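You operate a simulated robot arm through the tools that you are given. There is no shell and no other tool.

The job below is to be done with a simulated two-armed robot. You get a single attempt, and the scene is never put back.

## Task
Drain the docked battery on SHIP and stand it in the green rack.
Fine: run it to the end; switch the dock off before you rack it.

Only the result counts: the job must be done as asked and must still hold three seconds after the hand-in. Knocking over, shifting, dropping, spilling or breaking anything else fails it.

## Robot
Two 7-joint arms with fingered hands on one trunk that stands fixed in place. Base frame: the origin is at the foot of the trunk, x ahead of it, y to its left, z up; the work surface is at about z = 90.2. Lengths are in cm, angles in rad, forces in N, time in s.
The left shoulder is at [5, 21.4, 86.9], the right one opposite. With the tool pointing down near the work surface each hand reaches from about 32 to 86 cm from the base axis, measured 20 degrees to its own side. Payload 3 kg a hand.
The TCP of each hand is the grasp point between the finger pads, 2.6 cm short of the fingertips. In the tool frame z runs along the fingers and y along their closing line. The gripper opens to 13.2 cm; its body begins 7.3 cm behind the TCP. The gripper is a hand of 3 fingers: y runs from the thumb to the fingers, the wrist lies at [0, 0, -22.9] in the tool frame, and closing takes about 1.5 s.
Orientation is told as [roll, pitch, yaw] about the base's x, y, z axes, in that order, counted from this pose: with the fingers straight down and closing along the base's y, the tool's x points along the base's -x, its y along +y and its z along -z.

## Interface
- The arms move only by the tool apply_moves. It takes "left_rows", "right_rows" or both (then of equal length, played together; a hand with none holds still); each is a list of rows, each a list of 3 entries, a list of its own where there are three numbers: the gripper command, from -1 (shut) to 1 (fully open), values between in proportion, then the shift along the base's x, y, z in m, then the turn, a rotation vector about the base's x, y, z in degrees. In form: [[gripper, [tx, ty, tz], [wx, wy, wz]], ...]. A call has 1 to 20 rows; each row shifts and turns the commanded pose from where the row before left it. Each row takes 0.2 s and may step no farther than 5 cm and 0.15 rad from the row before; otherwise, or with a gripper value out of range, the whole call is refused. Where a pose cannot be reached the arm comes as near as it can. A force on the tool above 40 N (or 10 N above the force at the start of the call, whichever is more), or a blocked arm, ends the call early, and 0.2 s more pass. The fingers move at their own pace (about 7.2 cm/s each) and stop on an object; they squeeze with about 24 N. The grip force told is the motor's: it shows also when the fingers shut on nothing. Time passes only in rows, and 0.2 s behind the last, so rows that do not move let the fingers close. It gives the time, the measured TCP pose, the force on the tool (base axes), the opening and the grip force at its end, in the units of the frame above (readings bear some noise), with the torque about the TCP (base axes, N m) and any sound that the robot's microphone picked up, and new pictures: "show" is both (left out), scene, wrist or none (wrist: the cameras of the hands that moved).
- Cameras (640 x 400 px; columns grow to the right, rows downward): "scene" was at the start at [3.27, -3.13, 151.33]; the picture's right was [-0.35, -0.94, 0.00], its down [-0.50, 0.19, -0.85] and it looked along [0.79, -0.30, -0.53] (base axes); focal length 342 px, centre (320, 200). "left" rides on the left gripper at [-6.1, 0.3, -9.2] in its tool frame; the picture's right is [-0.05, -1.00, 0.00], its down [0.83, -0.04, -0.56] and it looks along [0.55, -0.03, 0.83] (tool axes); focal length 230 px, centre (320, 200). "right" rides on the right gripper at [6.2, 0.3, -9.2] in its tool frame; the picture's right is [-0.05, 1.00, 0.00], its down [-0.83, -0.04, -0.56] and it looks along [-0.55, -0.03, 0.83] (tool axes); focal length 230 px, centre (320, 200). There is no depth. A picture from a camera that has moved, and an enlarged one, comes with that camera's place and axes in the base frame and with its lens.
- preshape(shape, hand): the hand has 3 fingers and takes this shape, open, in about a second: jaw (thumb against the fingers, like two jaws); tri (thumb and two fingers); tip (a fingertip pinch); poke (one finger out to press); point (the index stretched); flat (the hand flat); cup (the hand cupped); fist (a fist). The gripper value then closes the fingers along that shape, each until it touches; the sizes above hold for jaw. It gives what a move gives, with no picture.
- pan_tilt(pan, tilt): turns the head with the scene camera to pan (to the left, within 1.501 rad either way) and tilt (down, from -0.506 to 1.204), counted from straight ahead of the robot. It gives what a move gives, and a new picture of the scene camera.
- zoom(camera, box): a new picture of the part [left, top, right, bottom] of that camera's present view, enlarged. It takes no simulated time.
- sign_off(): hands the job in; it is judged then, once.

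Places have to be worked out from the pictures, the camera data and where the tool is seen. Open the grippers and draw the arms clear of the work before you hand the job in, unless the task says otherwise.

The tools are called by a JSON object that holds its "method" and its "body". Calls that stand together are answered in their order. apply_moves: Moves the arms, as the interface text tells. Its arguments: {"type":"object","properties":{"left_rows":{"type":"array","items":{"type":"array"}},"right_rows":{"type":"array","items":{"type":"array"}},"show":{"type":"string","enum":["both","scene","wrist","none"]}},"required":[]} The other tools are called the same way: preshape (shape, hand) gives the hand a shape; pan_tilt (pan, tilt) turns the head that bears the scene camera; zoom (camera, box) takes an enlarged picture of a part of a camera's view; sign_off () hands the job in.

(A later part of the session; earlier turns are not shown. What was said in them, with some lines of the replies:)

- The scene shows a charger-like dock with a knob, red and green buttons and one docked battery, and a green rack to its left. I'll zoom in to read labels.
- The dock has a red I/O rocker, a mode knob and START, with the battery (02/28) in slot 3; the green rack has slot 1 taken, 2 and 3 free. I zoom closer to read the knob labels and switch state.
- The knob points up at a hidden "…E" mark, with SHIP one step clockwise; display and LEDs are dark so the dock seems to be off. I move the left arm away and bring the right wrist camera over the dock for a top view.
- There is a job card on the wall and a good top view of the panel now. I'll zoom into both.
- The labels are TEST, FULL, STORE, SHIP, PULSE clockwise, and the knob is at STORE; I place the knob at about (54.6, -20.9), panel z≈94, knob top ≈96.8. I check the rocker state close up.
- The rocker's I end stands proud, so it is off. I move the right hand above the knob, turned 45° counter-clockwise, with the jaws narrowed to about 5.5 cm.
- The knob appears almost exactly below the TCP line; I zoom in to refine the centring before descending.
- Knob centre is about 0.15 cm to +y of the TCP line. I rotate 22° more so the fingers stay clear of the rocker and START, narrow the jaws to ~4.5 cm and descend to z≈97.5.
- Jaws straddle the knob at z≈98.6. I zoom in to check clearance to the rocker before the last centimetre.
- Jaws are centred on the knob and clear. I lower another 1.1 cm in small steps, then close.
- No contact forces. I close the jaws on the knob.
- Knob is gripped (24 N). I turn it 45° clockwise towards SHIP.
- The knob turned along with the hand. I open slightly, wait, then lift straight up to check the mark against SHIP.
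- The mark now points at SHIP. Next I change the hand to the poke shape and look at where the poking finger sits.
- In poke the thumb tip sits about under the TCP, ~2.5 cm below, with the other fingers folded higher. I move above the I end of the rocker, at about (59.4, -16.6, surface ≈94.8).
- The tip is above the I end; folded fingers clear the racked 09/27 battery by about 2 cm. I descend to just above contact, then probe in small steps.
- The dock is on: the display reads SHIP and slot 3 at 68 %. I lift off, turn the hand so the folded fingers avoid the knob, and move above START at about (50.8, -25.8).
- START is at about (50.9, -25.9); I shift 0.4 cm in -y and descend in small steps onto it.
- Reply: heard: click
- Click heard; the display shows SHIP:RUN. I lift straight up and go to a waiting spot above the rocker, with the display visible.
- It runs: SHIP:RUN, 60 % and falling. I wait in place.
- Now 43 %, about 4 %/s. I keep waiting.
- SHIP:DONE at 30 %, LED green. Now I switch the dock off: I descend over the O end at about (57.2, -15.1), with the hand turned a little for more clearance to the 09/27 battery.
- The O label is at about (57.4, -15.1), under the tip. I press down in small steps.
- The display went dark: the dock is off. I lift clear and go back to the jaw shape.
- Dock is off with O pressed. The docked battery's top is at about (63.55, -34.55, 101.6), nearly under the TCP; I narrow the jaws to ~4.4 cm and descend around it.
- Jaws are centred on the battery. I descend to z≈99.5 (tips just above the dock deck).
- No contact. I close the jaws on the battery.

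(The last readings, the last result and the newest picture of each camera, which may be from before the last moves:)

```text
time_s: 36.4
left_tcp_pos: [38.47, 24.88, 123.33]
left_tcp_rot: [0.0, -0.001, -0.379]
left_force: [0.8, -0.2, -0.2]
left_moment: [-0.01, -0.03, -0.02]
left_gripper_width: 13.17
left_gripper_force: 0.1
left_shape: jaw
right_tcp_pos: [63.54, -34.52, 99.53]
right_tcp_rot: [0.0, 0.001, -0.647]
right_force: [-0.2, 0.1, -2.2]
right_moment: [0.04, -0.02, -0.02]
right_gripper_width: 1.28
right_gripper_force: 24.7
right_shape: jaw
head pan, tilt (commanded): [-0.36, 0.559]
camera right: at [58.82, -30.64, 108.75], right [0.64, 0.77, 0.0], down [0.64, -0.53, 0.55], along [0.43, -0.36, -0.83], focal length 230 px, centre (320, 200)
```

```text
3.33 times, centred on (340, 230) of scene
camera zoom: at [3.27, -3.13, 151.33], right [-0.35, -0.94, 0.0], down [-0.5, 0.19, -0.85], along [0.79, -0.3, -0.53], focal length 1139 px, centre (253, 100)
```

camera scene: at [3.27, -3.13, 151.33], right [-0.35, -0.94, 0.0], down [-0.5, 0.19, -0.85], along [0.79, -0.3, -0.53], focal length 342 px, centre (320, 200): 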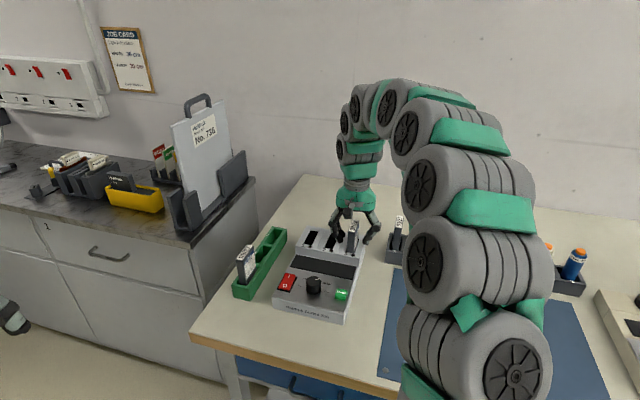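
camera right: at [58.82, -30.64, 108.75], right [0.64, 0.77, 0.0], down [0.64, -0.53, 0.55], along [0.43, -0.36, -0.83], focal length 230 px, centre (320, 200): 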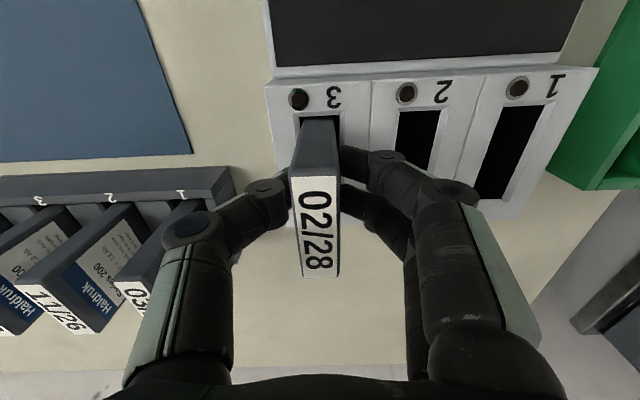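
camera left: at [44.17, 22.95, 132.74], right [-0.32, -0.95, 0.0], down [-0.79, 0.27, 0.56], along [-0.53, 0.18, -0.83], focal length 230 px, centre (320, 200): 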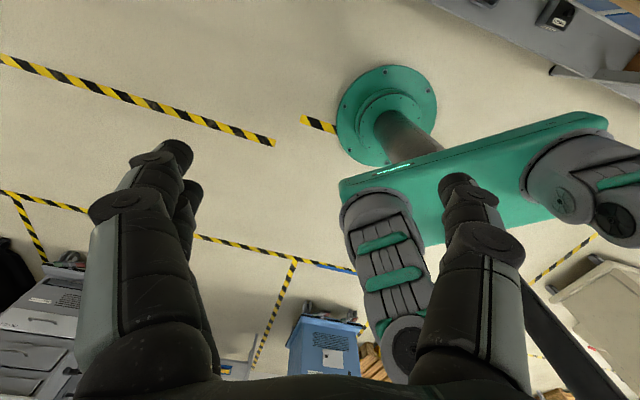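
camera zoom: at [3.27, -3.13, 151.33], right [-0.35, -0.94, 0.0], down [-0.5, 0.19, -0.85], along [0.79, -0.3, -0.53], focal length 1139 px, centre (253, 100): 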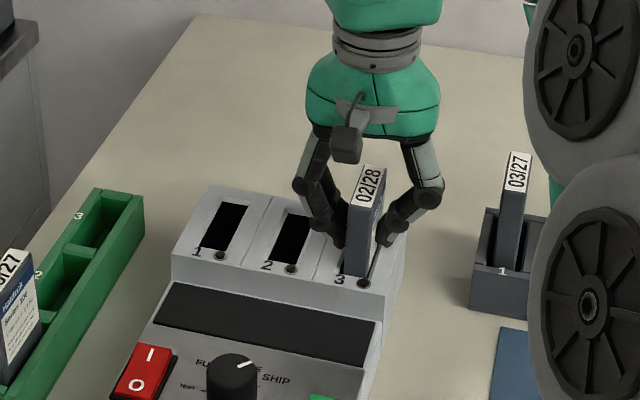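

Battery gripped (24.7 N). I lift it straight up out of the slot.

{"method": "apply_moves", "body": {"right_rows": [[-1, [0, 0, 0.01], [0, 0, 0]], [-1, [0, 0, 0.015], [0, 0, 0]], [-1, [0, 0, 0.02], [0, 0, 0]], [-1, [0, 0, 0.025], [0, 0, 0]], [-1, [0, 0, 0.025], [0, 0, 0]], [-1, [0, 0, 0.025], [0, 0, 0]], [-1, [0, 0, 0], [0, 0, 0]]], "show": "both"}}

{"method": "zoom", "body": {"camera": "scene", "box": [255, 130, 405, 290]}}

```text
time_s: 38.0
left_tcp_pos: [38.34, 24.87, 123.63]
left_tcp_rot: [0.0, 0.0, -0.379]
left_force: [1.2, -0.2, -1.1]
left_moment: [0.01, 0.03, -0.02]
left_gripper_width: 13.2
left_gripper_force: 0.1
left_shape: jaw
right_tcp_pos: [63.44, -34.53, 111.58]
right_tcp_rot: [0.003, -0.001, -0.646]
right_force: [-0.8, 0.0, -2.7]
right_moment: [0.03, 0.03, -0.03]
right_gripper_width: 1.26
right_gripper_force: 24.6
right_shape: jaw
head pan, tilt (commanded): [-0.36, 0.559]
camera scene: at [3.27, -3.13, 151.33], right [-0.35, -0.94, 0.0], down [-0.5, 0.19, -0.85], along [0.79, -0.3, -0.53], focal length 342 px, centre (320, 200)
camera right: at [58.78, -30.58, 120.84], right [0.64, 0.77, 0.0], down [0.64, -0.53, 0.55], along [0.43, -0.36, -0.83], focal length 230 px, centre (320, 200)
```

scene: 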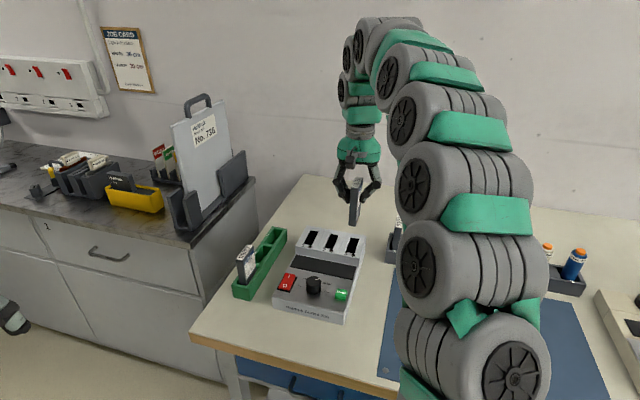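
right: 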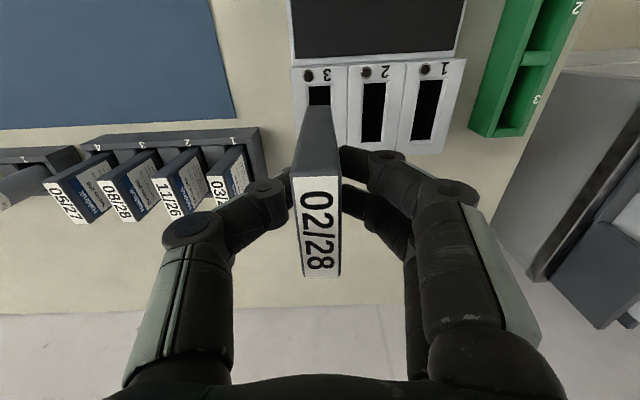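

```text
2.50 times, centred on (330, 210) of scene
camera zoom: at [3.27, -3.13, 151.33], right [-0.35, -0.94, 0.0], down [-0.5, 0.19, -0.85], along [0.79, -0.3, -0.53], focal length 854 px, centre (295, 175)
```

zoom: 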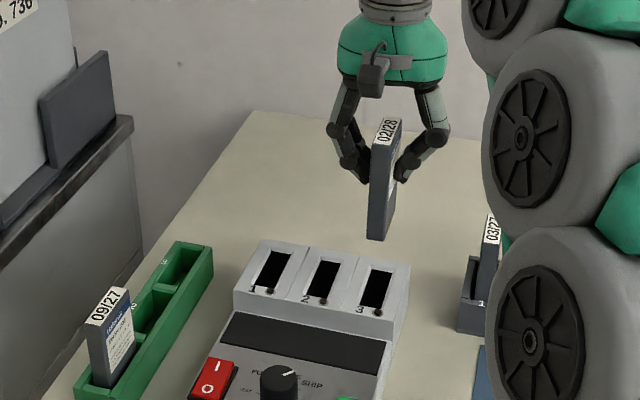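

The battery is out. Now I measure the rack slots from both cameras.

{"method": "zoom", "body": {"camera": "scene", "box": [228, 222, 298, 304]}}

{"method": "zoom", "body": {"camera": "right", "box": [440, 0, 600, 150]}}

```text
4.88 times, centred on (263, 263) of scene
camera zoom: at [3.27, -3.13, 151.33], right [-0.35, -0.94, 0.0], down [-0.5, 0.19, -0.85], along [0.79, -0.3, -0.53], focal length 1666 px, centre (598, -107)
```

zoom: 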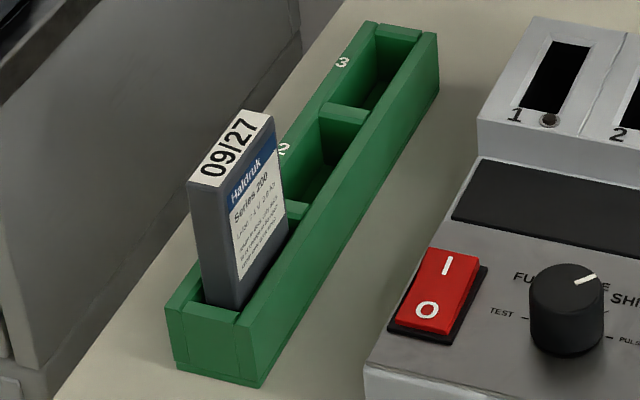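

```text
2.67 times, centred on (520, 75) of right
camera zoom: at [58.78, -30.58, 120.84], right [0.64, 0.77, 0.0], down [0.64, -0.53, 0.55], along [0.43, -0.36, -0.83], focal length 614 px, centre (-213, 533)
```

zoom: 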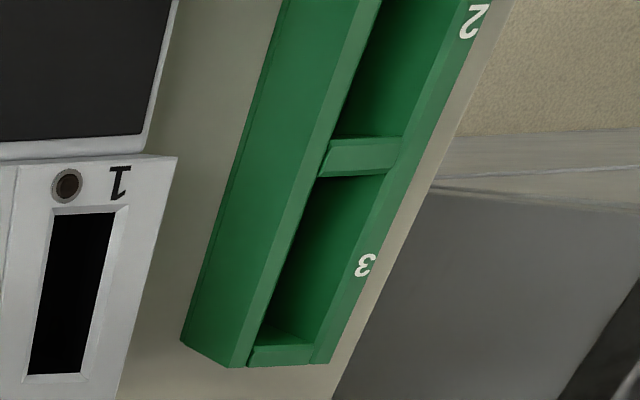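

Slot 3 of the rack comes out at about (75.9, -17.2), opening 6.4 × 2.8 cm, rack top ≈94.2, well away from the 09/27 battery. I carry the battery over it at the present height.

{"method": "apply_moves", "body": {"right_rows": [[-1, [0.02, 0.028, 0], [0, 0, 0]], [-1, [0.025, 0.035, 0], [0, 0, 0]], [-1, [0.025, 0.035, 0], [0, 0, 0]], [-1, [0.025, 0.035, 0], [0, 0, -1]], [-1, [0.019, 0.026, 0], [0, 0, 0]], [-1, [0.01, 0.014, 0], [0, 0, 0]], [-1, [0, 0, 0], [0, 0, 0]]], "show": "both"}}

{"method": "zoom", "body": {"camera": "scene", "box": [220, 150, 340, 300]}}

{"method": "zoom", "body": {"camera": "right", "box": [220, 0, 420, 200]}}

```text
time_s: 39.6
left_tcp_pos: [38.4, 24.85, 123.6]
left_tcp_rot: [0.001, 0.0, -0.38]
left_force: [0.2, 0.1, 0.2]
left_moment: [0.01, -0.01, 0.01]
left_gripper_width: 13.18
left_gripper_force: 0.0
left_shape: jaw
right_tcp_pos: [73.79, -19.53, 110.7]
right_tcp_rot: [-0.001, 0.0, -0.664]
right_force: [1.0, 0.0, -1.1]
right_moment: [-0.01, 0.01, 0.02]
right_gripper_width: 1.26
right_gripper_force: 24.2
right_shape: jaw
right hand out of reach, approached as far as the arm can: row 5, 6
head pan, tilt (commanded): [-0.36, 0.559]
camera scene: at [3.27, -3.13, 151.33], right [-0.35, -0.94, 0.0], down [-0.5, 0.19, -0.85], along [0.79, -0.3, -0.53], focal length 342 px, centre (320, 200)
camera right: at [69.13, -15.56, 119.91], right [0.66, 0.76, 0.0], down [0.63, -0.55, 0.56], along [0.42, -0.36, -0.83], focal length 230 px, centre (320, 200)
```

scene: 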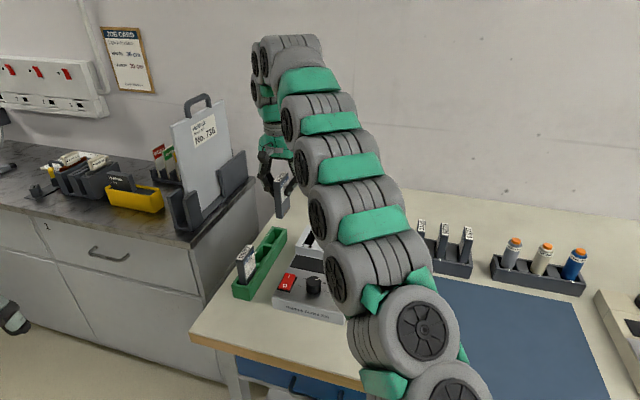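
right: 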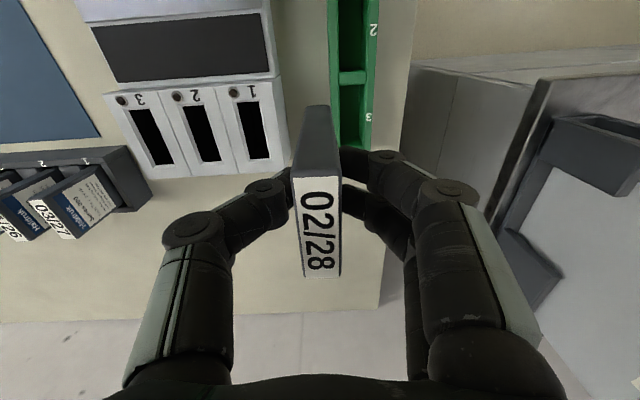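

```text
2.67 times, centred on (280, 225) of scene
camera zoom: at [3.27, -3.13, 151.33], right [-0.35, -0.94, 0.0], down [-0.5, 0.19, -0.85], along [0.79, -0.3, -0.53], focal length 911 px, centre (427, 133)
```

zoom: 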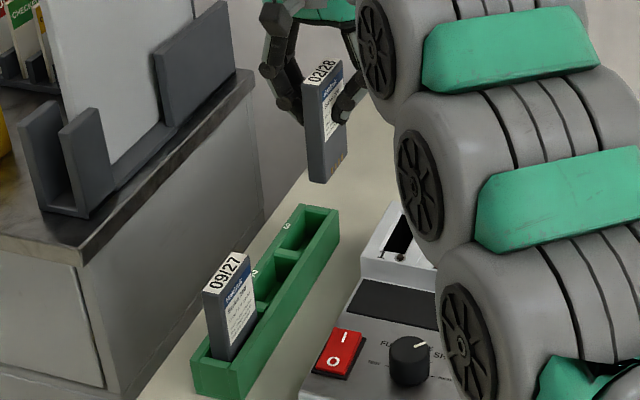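

```text
2.00 times, centred on (320, 100) of right
camera zoom: at [69.13, -15.56, 119.91], right [0.66, 0.76, 0.0], down [0.63, -0.55, 0.56], along [0.42, -0.36, -0.83], focal length 460 px, centre (320, 400)
```

zoom: 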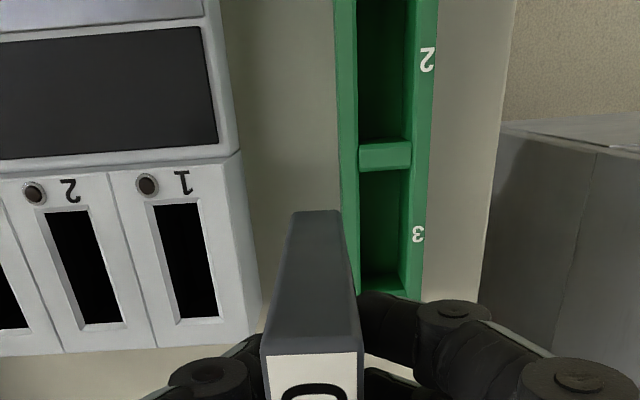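

Slot 3 proves out of reach at this height (rows 5–6), so I'll use slot 2, which I place at about (70.1, -12.7), 8 cm from the 09/27 battery. I make a small move first to learn where the commanded pose stands.

{"method": "apply_moves", "body": {"right_rows": [[-1, [-0.03, 0.01, 0], [0, 0, 0]], [-1, [0, 0, 0], [0, 0, 0]]], "show": "none"}}

```text
time_s: 40.2
left_tcp_pos: [38.39, 24.87, 123.61]
left_tcp_rot: [-0.001, 0.001, -0.378]
left_force: [-0.7, -0.2, 0.0]
left_moment: [0.04, 0.02, -0.01]
left_gripper_width: 13.21
left_gripper_force: 0.1
left_shape: jaw
right_tcp_pos: [70.82, -18.6, 110.66]
right_tcp_rot: [-0.001, 0.0, -0.663]
right_force: [-0.1, 0.3, -1.3]
right_moment: [0.0, 0.0, 0.03]
right_gripper_width: 1.26
right_gripper_force: 23.9
right_shape: jaw
head pan, tilt (commanded): [-0.36, 0.559]
```

Commanded pose follows the actual one. Now I shift to above slot 2 at (70.1, -12.7).

{"method": "apply_moves", "body": {"right_rows": [[-1, [-0.0035, 0.03, 0], [0, 0, 0]], [-1, [-0.0035, 0.0295, 0], [0, 0, 0]], [-1, [0, 0, 0], [0, 0, 0]]], "show": "both"}}

{"method": "zoom", "body": {"camera": "scene", "box": [220, 150, 340, 300]}}

{"method": "zoom", "body": {"camera": "right", "box": [220, 30, 420, 230]}}

```text
time_s: 41.0
left_tcp_pos: [38.46, 24.94, 123.58]
left_tcp_rot: [0.001, -0.001, -0.379]
left_force: [-0.2, -0.3, -0.5]
left_moment: [0.01, -0.03, 0.0]
left_gripper_width: 13.18
left_gripper_force: 0.1
left_shape: jaw
right_tcp_pos: [69.94, -12.63, 110.72]
right_tcp_rot: [0.0, 0.001, -0.666]
right_force: [0.6, -0.5, -2.1]
right_moment: [-0.02, 0.0, -0.01]
right_gripper_width: 1.28
right_gripper_force: 24.1
right_shape: jaw
head pan, tilt (commanded): [-0.36, 0.559]
camera scene: at [3.27, -3.13, 151.33], right [-0.35, -0.94, 0.0], down [-0.5, 0.19, -0.85], along [0.79, -0.3, -0.53], focal length 342 px, centre (320, 200)
camera right: at [65.38, -8.58, 119.88], right [0.66, 0.76, 0.0], down [0.63, -0.55, 0.56], along [0.42, -0.36, -0.83], focal length 230 px, centre (320, 200)
```

scene: 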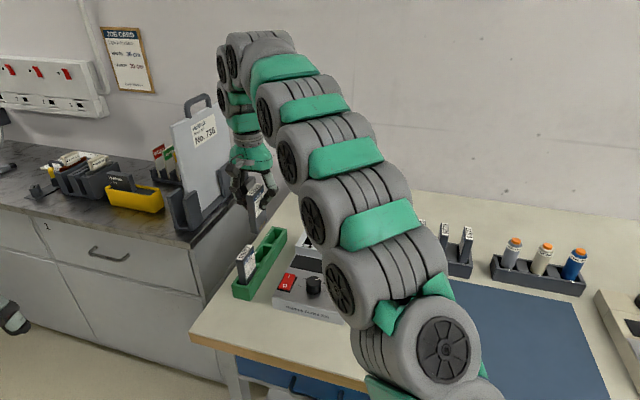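
right: 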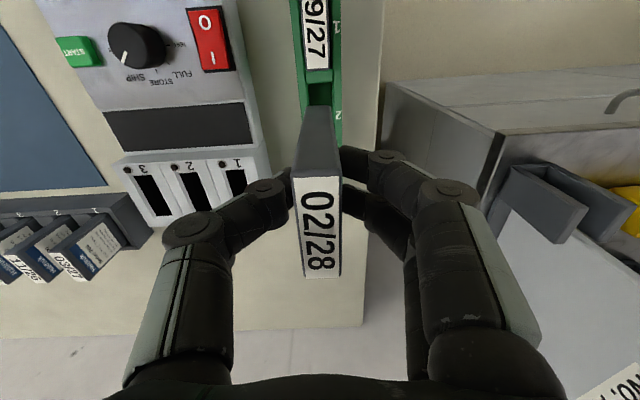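

```text
2.67 times, centred on (280, 225) of scene
camera zoom: at [3.27, -3.13, 151.33], right [-0.35, -0.94, 0.0], down [-0.5, 0.19, -0.85], along [0.79, -0.3, -0.53], focal length 911 px, centre (427, 133)
```

zoom: 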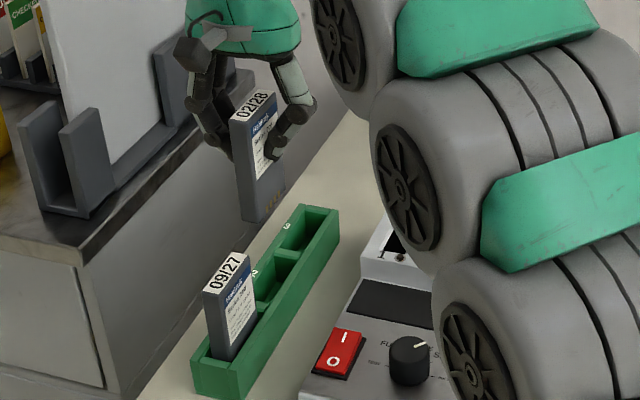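

```text
2.00 times, centred on (320, 130) of right
camera zoom: at [65.38, -8.58, 119.88], right [0.66, 0.76, 0.0], down [0.63, -0.55, 0.56], along [0.42, -0.36, -0.83], focal length 460 px, centre (320, 340)
```

zoom: 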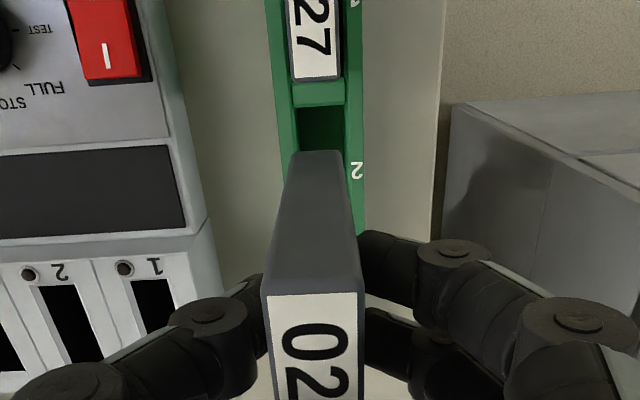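

Slot 2's centre comes out at (70.0, -12.5) from this view; the battery hangs straight and nearly aligned. I nudge 0.14 cm left and descend until its bottom is just above the rack.

{"method": "apply_moves", "body": {"right_rows": [[-1, [0.0009, 0.0011, -0.02], [0, 0, 0]], [-1, [0, 0, -0.025], [0, 0, 0]], [-1, [0, 0, -0.015], [0, 0, 0]], [-1, [0, 0, 0], [0, 0, 0]]], "show": "both"}}

{"method": "zoom", "body": {"camera": "scene", "box": [225, 190, 305, 300]}}

{"method": "zoom", "body": {"camera": "right", "box": [250, 20, 390, 160]}}

```text
time_s: 42.0
left_tcp_pos: [38.43, 24.83, 123.5]
left_tcp_rot: [-0.001, 0.0, -0.378]
left_force: [1.1, 0.6, -0.9]
left_moment: [0.0, -0.02, -0.02]
left_gripper_width: 13.18
left_gripper_force: 0.0
left_shape: jaw
right_tcp_pos: [70.15, -12.71, 104.64]
right_tcp_rot: [-0.001, 0.001, -0.663]
right_force: [0.6, -0.4, -2.1]
right_moment: [0.02, -0.01, 0.02]
right_gripper_width: 1.24
right_gripper_force: 24.0
right_shape: jaw
head pan, tilt (commanded): [-0.36, 0.559]
camera scene: at [3.27, -3.13, 151.33], right [-0.35, -0.94, 0.0], down [-0.5, 0.19, -0.85], along [0.79, -0.3, -0.53], focal length 342 px, centre (320, 200)
camera right: at [65.52, -8.67, 113.95], right [0.66, 0.76, 0.0], down [0.63, -0.55, 0.56], along [0.42, -0.36, -0.83], focal length 230 px, centre (320, 200)
```

scene: 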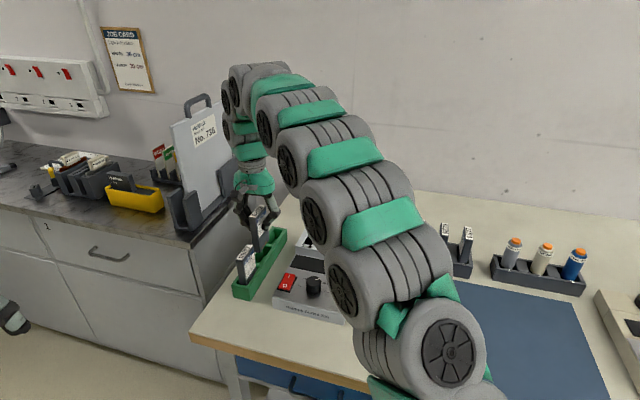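
right: 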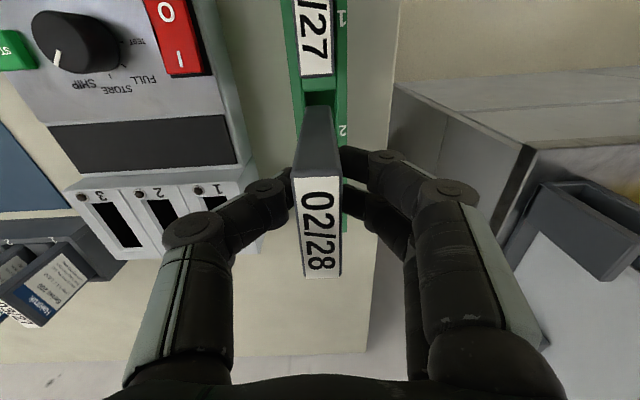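

```text
3.64 times, centred on (265, 245) of scene
camera zoom: at [3.27, -3.13, 151.33], right [-0.35, -0.94, 0.0], down [-0.5, 0.19, -0.85], along [0.79, -0.3, -0.53], focal length 1242 px, centre (520, 36)
```

zoom: 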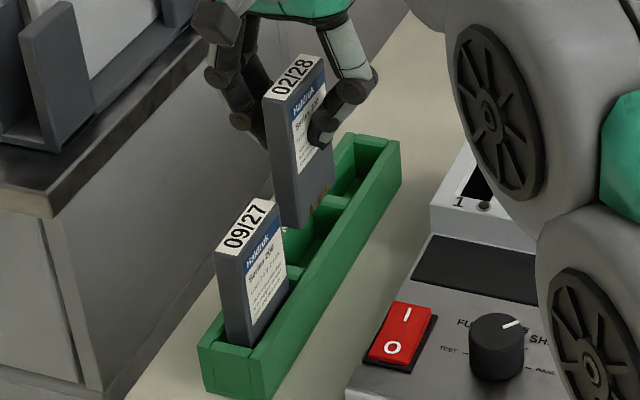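

```text
2.86 times, centred on (320, 90) of right
camera zoom: at [65.52, -8.67, 113.95], right [0.66, 0.76, 0.0], down [0.63, -0.55, 0.56], along [0.42, -0.36, -0.83], focal length 657 px, centre (320, 514)
```

zoom: 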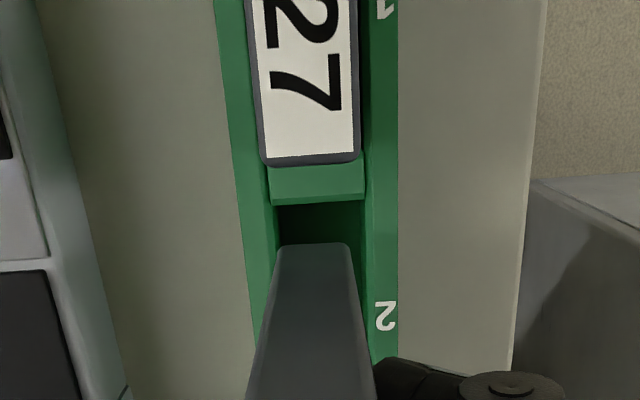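

The battery is about 0.2 cm to the dock side of the slot's middle. I shift it by (+0.04, +0.22) cm and lower into the slot, down to about 1.2 cm above the expected seat.

{"method": "apply_moves", "body": {"right_rows": [[-1, [0.0004, 0.0022, 0], [0, 0, 0]], [-1, [0, 0, -0.01], [0, 0, 0]], [-1, [0, 0, -0.01], [0, 0, 0]], [-1, [0, 0, -0.01], [0, 0, 0]], [-1, [0, 0, 0], [0, 0, 0]]], "show": "both"}}

{"method": "zoom", "body": {"camera": "scene", "box": [225, 190, 305, 300]}}

{"method": "zoom", "body": {"camera": "right", "box": [250, 20, 390, 160]}}

```text
time_s: 43.2
left_tcp_pos: [38.45, 24.94, 123.53]
left_tcp_rot: [0.0, 0.0, -0.38]
left_force: [-0.5, 0.6, 0.7]
left_moment: [-0.02, 0.04, 0.03]
left_gripper_width: 13.19
left_gripper_force: 0.1
left_shape: jaw
right_tcp_pos: [70.12, -12.4, 101.75]
right_tcp_rot: [0.001, 0.0, -0.664]
right_force: [0.2, -0.5, -1.3]
right_moment: [0.01, -0.03, -0.02]
right_gripper_width: 1.3
right_gripper_force: 23.9
right_shape: jaw
head pan, tilt (commanded): [-0.36, 0.559]
camera scene: at [3.27, -3.13, 151.33], right [-0.35, -0.94, 0.0], down [-0.5, 0.19, -0.85], along [0.79, -0.3, -0.53], focal length 342 px, centre (320, 200)
camera right: at [65.53, -8.43, 110.9], right [0.66, 0.76, 0.0], down [0.63, -0.55, 0.55], along [0.42, -0.36, -0.83], focal length 230 px, centre (320, 200)
```

scene: 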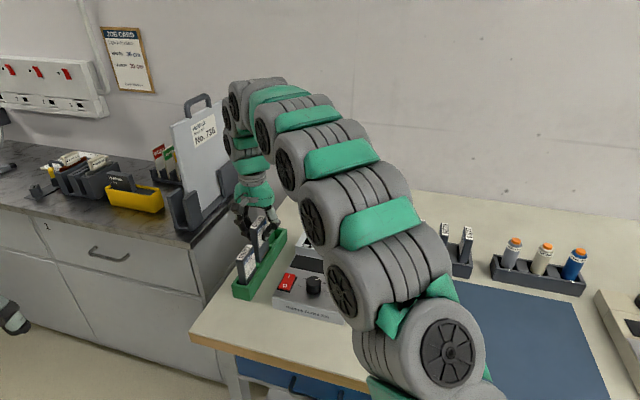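
right: 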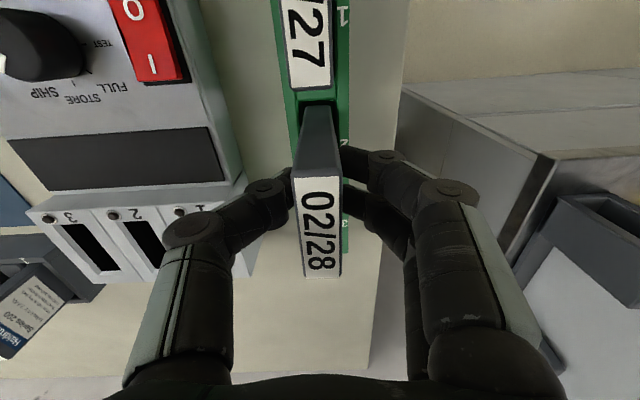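

```text
3.64 times, centred on (265, 245) of scene
camera zoom: at [3.27, -3.13, 151.33], right [-0.35, -0.94, 0.0], down [-0.5, 0.19, -0.85], along [0.79, -0.3, -0.53], focal length 1242 px, centre (520, 36)
```

zoom: 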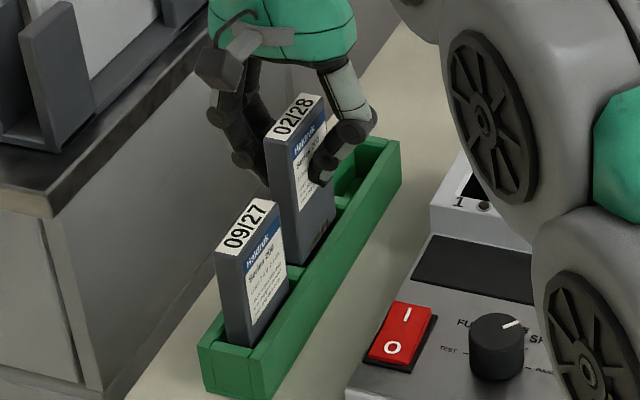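

```text
2.86 times, centred on (320, 90) of right
camera zoom: at [65.53, -8.43, 110.9], right [0.66, 0.76, 0.0], down [0.63, -0.55, 0.55], along [0.42, -0.36, -0.83], focal length 657 px, centre (320, 514)
```

zoom: 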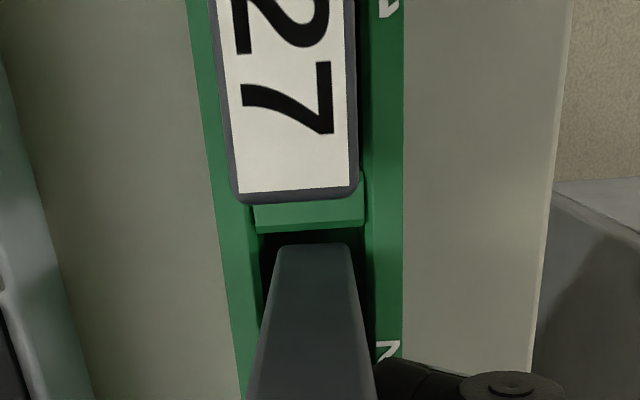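

It enters the slot cleanly with gaps on both sides and no contact force. I continue downward in small steps.

{"method": "apply_moves", "body": {"right_rows": [[-1, [0, 0, -0.007], [0, 0, 0]], [-1, [0, 0, -0.007], [0, 0, 0]], [-1, [0, 0, -0.006], [0, 0, 0]], [-1, [0, 0, 0], [0, 0, 0]]], "show": "wrist"}}

{"method": "zoom", "body": {"camera": "scene", "box": [225, 190, 305, 300]}}

```text
time_s: 44.2
left_tcp_pos: [38.36, 24.91, 123.58]
left_tcp_rot: [-0.001, 0.0, -0.38]
left_force: [-0.4, -0.1, 0.3]
left_moment: [0.0, -0.01, 0.0]
left_gripper_width: 13.18
left_gripper_force: 0.1
left_shape: jaw
right_tcp_pos: [70.13, -12.45, 99.71]
right_tcp_rot: [-0.002, -0.001, -0.663]
right_force: [0.3, -0.8, -1.2]
right_moment: [-0.01, 0.01, -0.03]
right_gripper_width: 1.26
right_gripper_force: 23.3
right_shape: jaw
head pan, tilt (commanded): [-0.36, 0.559]
camera right: at [65.52, -8.42, 108.93], right [0.66, 0.76, 0.0], down [0.63, -0.55, 0.56], along [0.42, -0.36, -0.83], focal length 230 px, centre (320, 200)
```

right: 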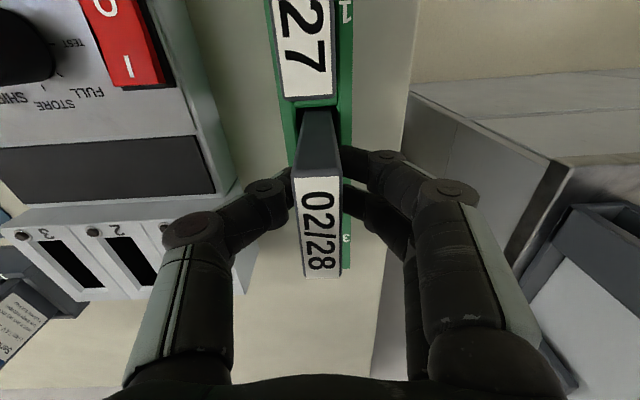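

```text
3.64 times, centred on (265, 245) of scene
camera zoom: at [3.27, -3.13, 151.33], right [-0.35, -0.94, 0.0], down [-0.5, 0.19, -0.85], along [0.79, -0.3, -0.53], focal length 1242 px, centre (520, 36)
```

zoom: 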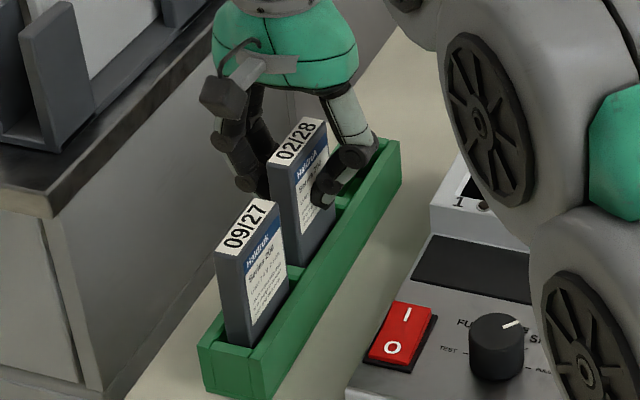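

Still free. I go down in 0.25 cm steps towards the seat.

{"method": "apply_moves", "body": {"right_rows": [[-1, [0, 0, -0.003], [0, 0, 0]], [-1, [0, 0, -0.0025], [0, 0, 0]], [-1, [0, 0, -0.0025], [0, 0, 0]]], "show": "none"}}

```text
time_s: 45.0
left_tcp_pos: [38.42, 24.83, 123.57]
left_tcp_rot: [0.001, -0.002, -0.381]
left_force: [0.3, -0.4, 0.0]
left_moment: [0.02, 0.01, -0.02]
left_gripper_width: 13.2
left_gripper_force: 0.0
left_shape: jaw
right_tcp_pos: [70.15, -12.44, 98.83]
right_tcp_rot: [0.001, 0.0, -0.663]
right_force: [0.0, 0.6, -1.2]
right_moment: [0.02, 0.01, 0.01]
right_gripper_width: 1.25
right_gripper_force: 23.3
right_shape: jaw
head pan, tilt (commanded): [-0.36, 0.559]
```

{"method": "apply_moves", "body": {"right_rows": [[-1, [0, 0, -0.0015], [0, 0, 0]], [-1, [0, 0, -0.0015], [0, 0, 0]]], "show": "none"}}

{"method": "zoom", "body": {"camera": "scene", "box": [235, 215, 295, 300]}}

```text
time_s: 45.6
left_tcp_pos: [38.49, 24.84, 123.59]
left_tcp_rot: [0.001, 0.0, -0.379]
left_force: [-0.8, 0.6, 0.4]
left_moment: [0.01, -0.03, 0.02]
left_gripper_width: 13.18
left_gripper_force: 0.0
left_shape: jaw
right_tcp_pos: [70.19, -12.38, 98.6]
right_tcp_rot: [0.001, 0.001, -0.664]
right_force: [0.5, 0.3, -1.6]
right_moment: [0.0, -0.01, 0.0]
right_gripper_width: 1.27
right_gripper_force: 23.7
right_shape: jaw
head pan, tilt (commanded): [-0.36, 0.559]
```

```text
4.71 times, centred on (265, 258) of scene
camera zoom: at [3.27, -3.13, 151.33], right [-0.35, -0.94, 0.0], down [-0.5, 0.19, -0.85], along [0.79, -0.3, -0.53], focal length 1607 px, centre (579, -71)
```

zoom: 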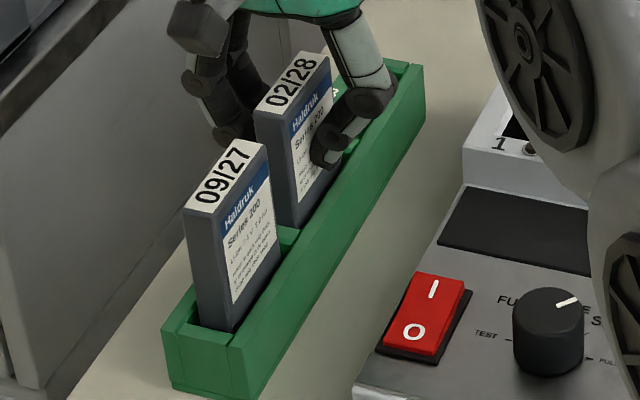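

Tops are now about level with the neighbour but no contact force yet. I keep lowering in 0.15 cm steps.

{"method": "apply_moves", "body": {"right_rows": [[-1, [0, 0, -0.0015], [0, 0, 0]], [-1, [0, 0, -0.0015], [0, 0, 0]]], "show": "none"}}

```text
time_s: 46.2
left_tcp_pos: [38.45, 24.83, 123.49]
left_tcp_rot: [0.0, 0.0, -0.381]
left_force: [-0.1, -0.2, 0.2]
left_moment: [-0.01, 0.02, -0.01]
left_gripper_width: 13.19
left_gripper_force: 0.0
left_shape: jaw
right_tcp_pos: [70.09, -12.33, 98.37]
right_tcp_rot: [0.003, -0.002, -0.663]
right_force: [-3.4, -0.3, 20.0]
right_moment: [-0.03, 0.11, 0.0]
right_gripper_width: 1.38
right_gripper_force: 24.2
right_shape: jaw
head pan, tilt (commanded): [-0.36, 0.559]
```

Contact at z≈98.4 (20 N up): the battery is on the floor of the slot. I relax by 0.1 cm and check the picture before releasing.

{"method": "apply_moves", "body": {"right_rows": [[-1, [0, 0, 0.001], [0, 0, 0]], [-1, [0, 0, 0], [0, 0, 0]]], "show": "both"}}

{"method": "zoom", "body": {"camera": "scene", "box": [235, 215, 295, 300]}}

{"method": "zoom", "body": {"camera": "right", "box": [250, 20, 390, 160]}}

```text
time_s: 46.8
left_tcp_pos: [38.41, 24.83, 123.57]
left_tcp_rot: [0.001, -0.001, -0.38]
left_force: [0.0, 0.4, -0.8]
left_moment: [-0.02, -0.01, 0.04]
left_gripper_width: 13.19
left_gripper_force: 0.1
left_shape: jaw
right_tcp_pos: [70.16, -12.42, 98.45]
right_tcp_rot: [0.0, 0.0, -0.665]
right_force: [-3.9, 1.9, 17.7]
right_moment: [0.02, 0.08, -0.02]
right_gripper_width: 1.36
right_gripper_force: 24.0
right_shape: jaw
head pan, tilt (commanded): [-0.36, 0.559]
camera scene: at [3.24, -3.12, 151.33], right [-0.35, -0.94, 0.0], down [-0.5, 0.19, -0.85], along [0.79, -0.3, -0.53], focal length 342 px, centre (320, 200)
camera right: at [65.55, -8.44, 107.62], right [0.66, 0.76, 0.0], down [0.63, -0.55, 0.56], along [0.42, -0.36, -0.83], focal length 230 px, centre (320, 200)
```

scene: 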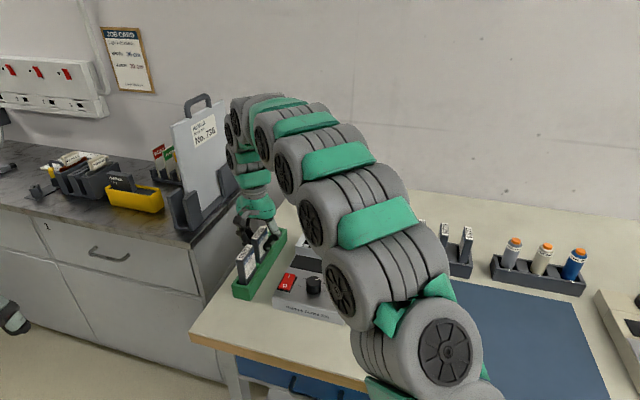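
right: 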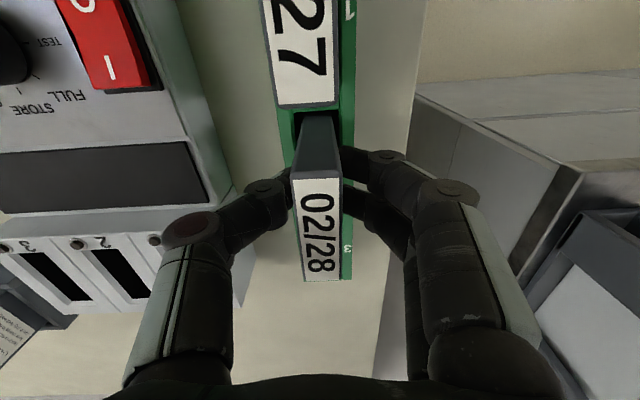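

```text
4.71 times, centred on (265, 258) of scene
camera zoom: at [3.24, -3.12, 151.33], right [-0.35, -0.94, 0.0], down [-0.5, 0.19, -0.85], along [0.79, -0.3, -0.53], focal length 1607 px, centre (579, -71)
```

zoom: 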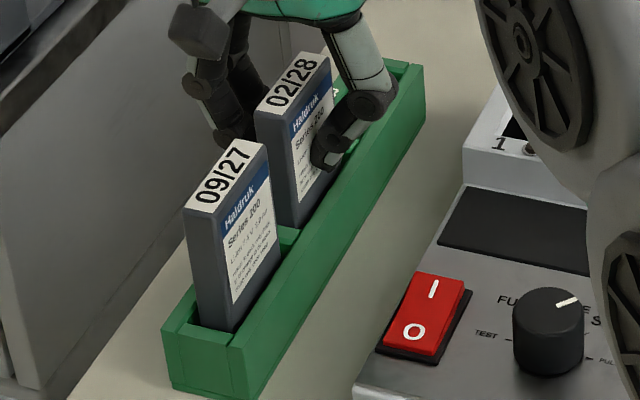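

```text
2.86 times, centred on (320, 90) of right
camera zoom: at [65.55, -8.44, 107.62], right [0.66, 0.76, 0.0], down [0.63, -0.55, 0.56], along [0.42, -0.36, -0.83], focal length 657 px, centre (320, 514)
```

zoom: 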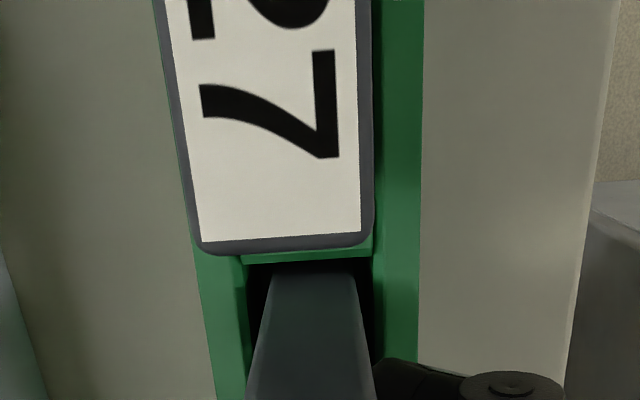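

It stands in slot 2 with clearance around it. I ease up another 0.1 cm and open the jaws slowly to about 4.4 cm.

{"method": "apply_moves", "body": {"right_rows": [[-1, [0, 0, 0.001], [0, 0, 0]], [-0.75, [0, 0, 0], [0, 0, 0]], [-0.65, [0, 0, 0], [0, 0, 0]], [-0.5, [0, 0, 0], [0, 0, 0]], [-0.33, [0, 0, 0], [0, 0, 0]], [-0.33, [0, 0, 0], [0, 0, 0]], [-0.33, [0, 0, 0], [0, 0, 0]]], "show": "wrist"}}

{"method": "zoom", "body": {"camera": "scene", "box": [235, 215, 295, 300]}}

```text
time_s: 48.4
left_tcp_pos: [38.47, 24.8, 123.52]
left_tcp_rot: [0.0, -0.001, -0.38]
left_force: [0.1, 0.4, -0.2]
left_moment: [0.0, 0.02, 0.03]
left_gripper_width: 13.2
left_gripper_force: 0.1
left_shape: jaw
right_tcp_pos: [70.23, -12.5, 98.54]
right_tcp_rot: [0.0, 0.001, -0.664]
right_force: [-0.3, 0.5, 0.3]
right_moment: [0.0, -0.01, 0.01]
right_gripper_width: 4.37
right_gripper_force: 0.0
right_shape: jaw
head pan, tilt (commanded): [-0.36, 0.559]
camera right: at [65.6, -8.42, 107.71], right [0.66, 0.76, 0.0], down [0.63, -0.55, 0.56], along [0.42, -0.36, -0.83], focal length 230 px, centre (320, 200)
```

right: 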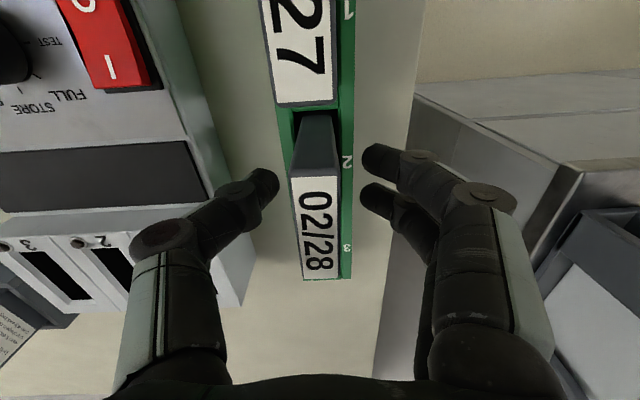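

```text
4.71 times, centred on (265, 258) of scene
camera zoom: at [3.27, -3.13, 151.33], right [-0.35, -0.94, 0.0], down [-0.5, 0.19, -0.85], along [0.79, -0.3, -0.53], focal length 1607 px, centre (579, -71)
```

zoom: 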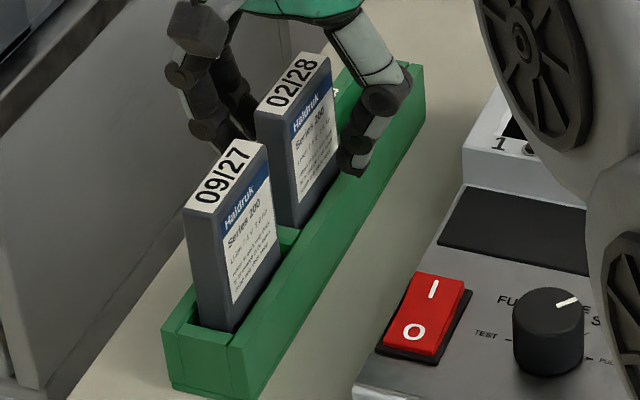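

The battery stands free in slot 2, level with its neighbour. I lift the hand straight up and draw it back and to the right.

{"method": "apply_moves", "body": {"right_rows": [[-0.33, [0, 0, 0.02], [0, 0, 0]], [-0.33, [0, 0, 0.03], [0, 0, 0]], [-0.33, [0, 0, 0.04], [0, 0, 0]], [-0.33, [0, 0, 0.04], [0, 0, 0]], [0, [-0.02, -0.02, 0.02], [0, 0, 0]], [0.5, [-0.03, -0.025, 0.015], [0, 0, 2]], [1, [-0.035, -0.03, 0.01], [0, 0, 2]], [1, [-0.035, -0.03, 0], [0, 0, 2]], [1, [-0.035, -0.03, 0], [0, 0, 2]], [1, [-0.035, -0.03, 0], [0, 0, 2]], [1, [-0.035, -0.03, 0], [0, 0, 2]], [1, [-0.035, -0.03, 0], [0, 0, 2]], [1, [-0.03, -0.03, 0], [0, 0, 0]], [1, [0, 0, 0], [0, 0, 0]]], "show": "scene"}}

{"method": "zoom", "body": {"camera": "scene", "box": [220, 210, 370, 325]}}

```text
time_s: 51.4
left_tcp_pos: [38.44, 24.85, 123.5]
left_tcp_rot: [0.001, 0.0, -0.378]
left_force: [-0.6, -0.4, -0.5]
left_moment: [0.0, 0.0, -0.01]
left_gripper_width: 13.2
left_gripper_force: 0.1
left_shape: jaw
right_tcp_pos: [41.37, -37.81, 115.92]
right_tcp_rot: [0.001, 0.0, -0.417]
right_force: [0.1, 0.6, 0.8]
right_moment: [0.01, -0.01, -0.02]
right_gripper_width: 13.17
right_gripper_force: 0.0
right_shape: jaw
head pan, tilt (commanded): [-0.36, 0.559]
camera scene: at [3.27, -3.13, 151.33], right [-0.35, -0.94, 0.0], down [-0.5, 0.19, -0.85], along [0.79, -0.3, -0.53], focal length 342 px, centre (320, 200)
```

scene: 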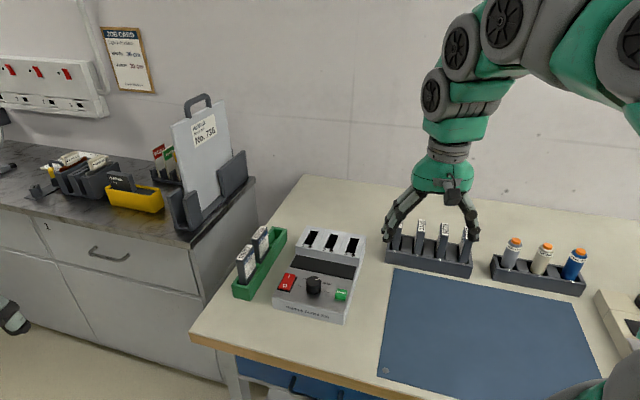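

```text
3.48 times, centred on (295, 268) of scene
camera zoom: at [3.27, -3.13, 151.33], right [-0.35, -0.94, 0.0], down [-0.5, 0.19, -0.85], along [0.79, -0.3, -0.53], focal length 1188 px, centre (407, -35)
```

zoom: 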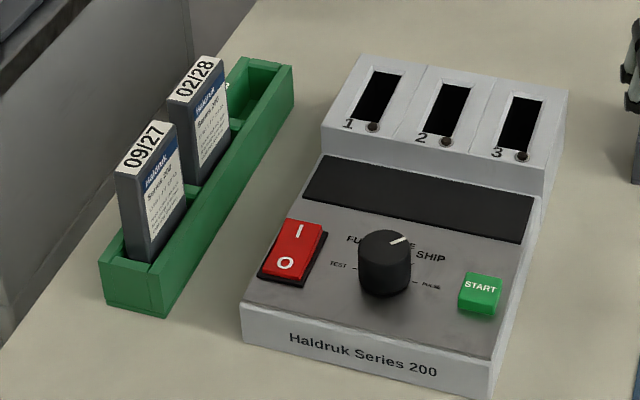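

Battery 02/28 stands in the rack, the dock is off and empty, and everything else is in place. I bring the right hand back to its starting area and take one last look.

{"method": "apply_moves", "body": {"right_rows": [[1, [-0.02, -0.005, 0.02], [0, 0, 0]], [1, [-0.02, -0.01, 0.02], [0, 0, 0]], [1, [-0.02, -0.01, 0.02], [0, 0, 0]], [1, [0, 0, 0], [0, 0, 0]], [1, [0, 0, 0], [0, 0, 0]]], "show": "scene"}}

{"method": "zoom", "body": {"camera": "scene", "box": [220, 200, 600, 330]}}

```text
time_s: 52.6
left_tcp_pos: [38.42, 24.89, 123.65]
left_tcp_rot: [0.0, 0.0, -0.377]
left_force: [-1.1, -0.7, -0.9]
left_moment: [-0.02, -0.03, 0.0]
left_gripper_width: 13.17
left_gripper_force: 0.1
left_shape: jaw
right_tcp_pos: [35.33, -40.37, 121.88]
right_tcp_rot: [-0.001, -0.001, -0.418]
right_force: [0.0, 0.0, 0.4]
right_moment: [0.0, -0.01, 0.0]
right_gripper_width: 13.21
right_gripper_force: 0.0
right_shape: jaw
head pan, tilt (commanded): [-0.36, 0.559]
camera scene: at [3.27, -3.13, 151.33], right [-0.35, -0.94, 0.0], down [-0.5, 0.19, -0.85], along [0.79, -0.3, -0.53], focal length 342 px, centre (320, 200)
```

scene: 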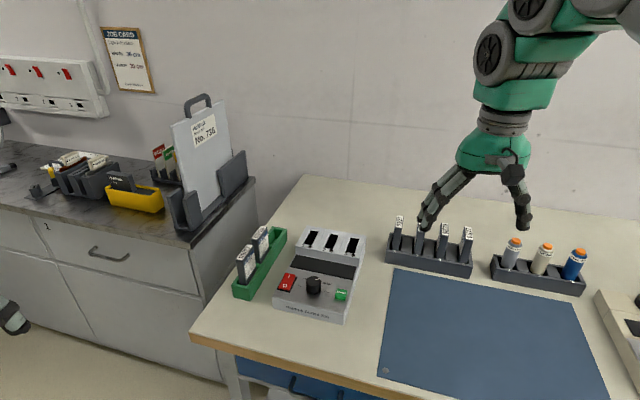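

```text
1.68 times, centred on (410, 265) of scene
camera zoom: at [3.27, -3.13, 151.33], right [-0.35, -0.94, 0.0], down [-0.5, 0.19, -0.85], along [0.79, -0.3, -0.53], focal length 575 px, centre (168, 90)
```

zoom: 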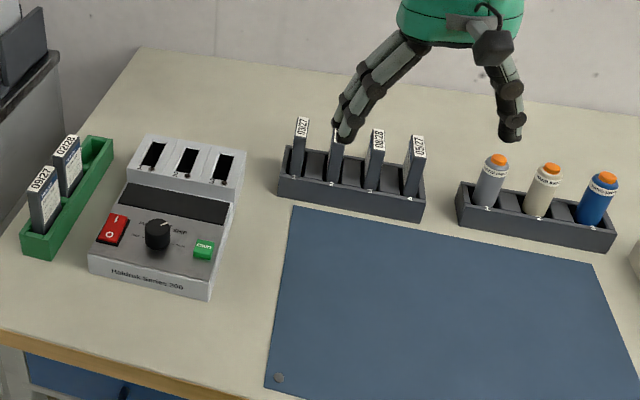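

All is in order: SHIP ran to DONE at 30 %, the dock is off, 02/28 stands in the green rack, both hands are open and clear. I hand the job in.

{"method": "sign_off", "body": {}}

```text
The job is handed in.
```

The docked battery (02/28) was drained on SHIP until the display read DONE at 30 %. I then switched the dock off and stood the battery in slot 2 of the green rack.

I chose slot 2 because slot 3 was out of the right arm's reach. In the last picture the battery stands upright next to 09/27, and nothing else looks shifted. Both hands are open and clear of the work, and the job is handed in; I have not seen the verdict.
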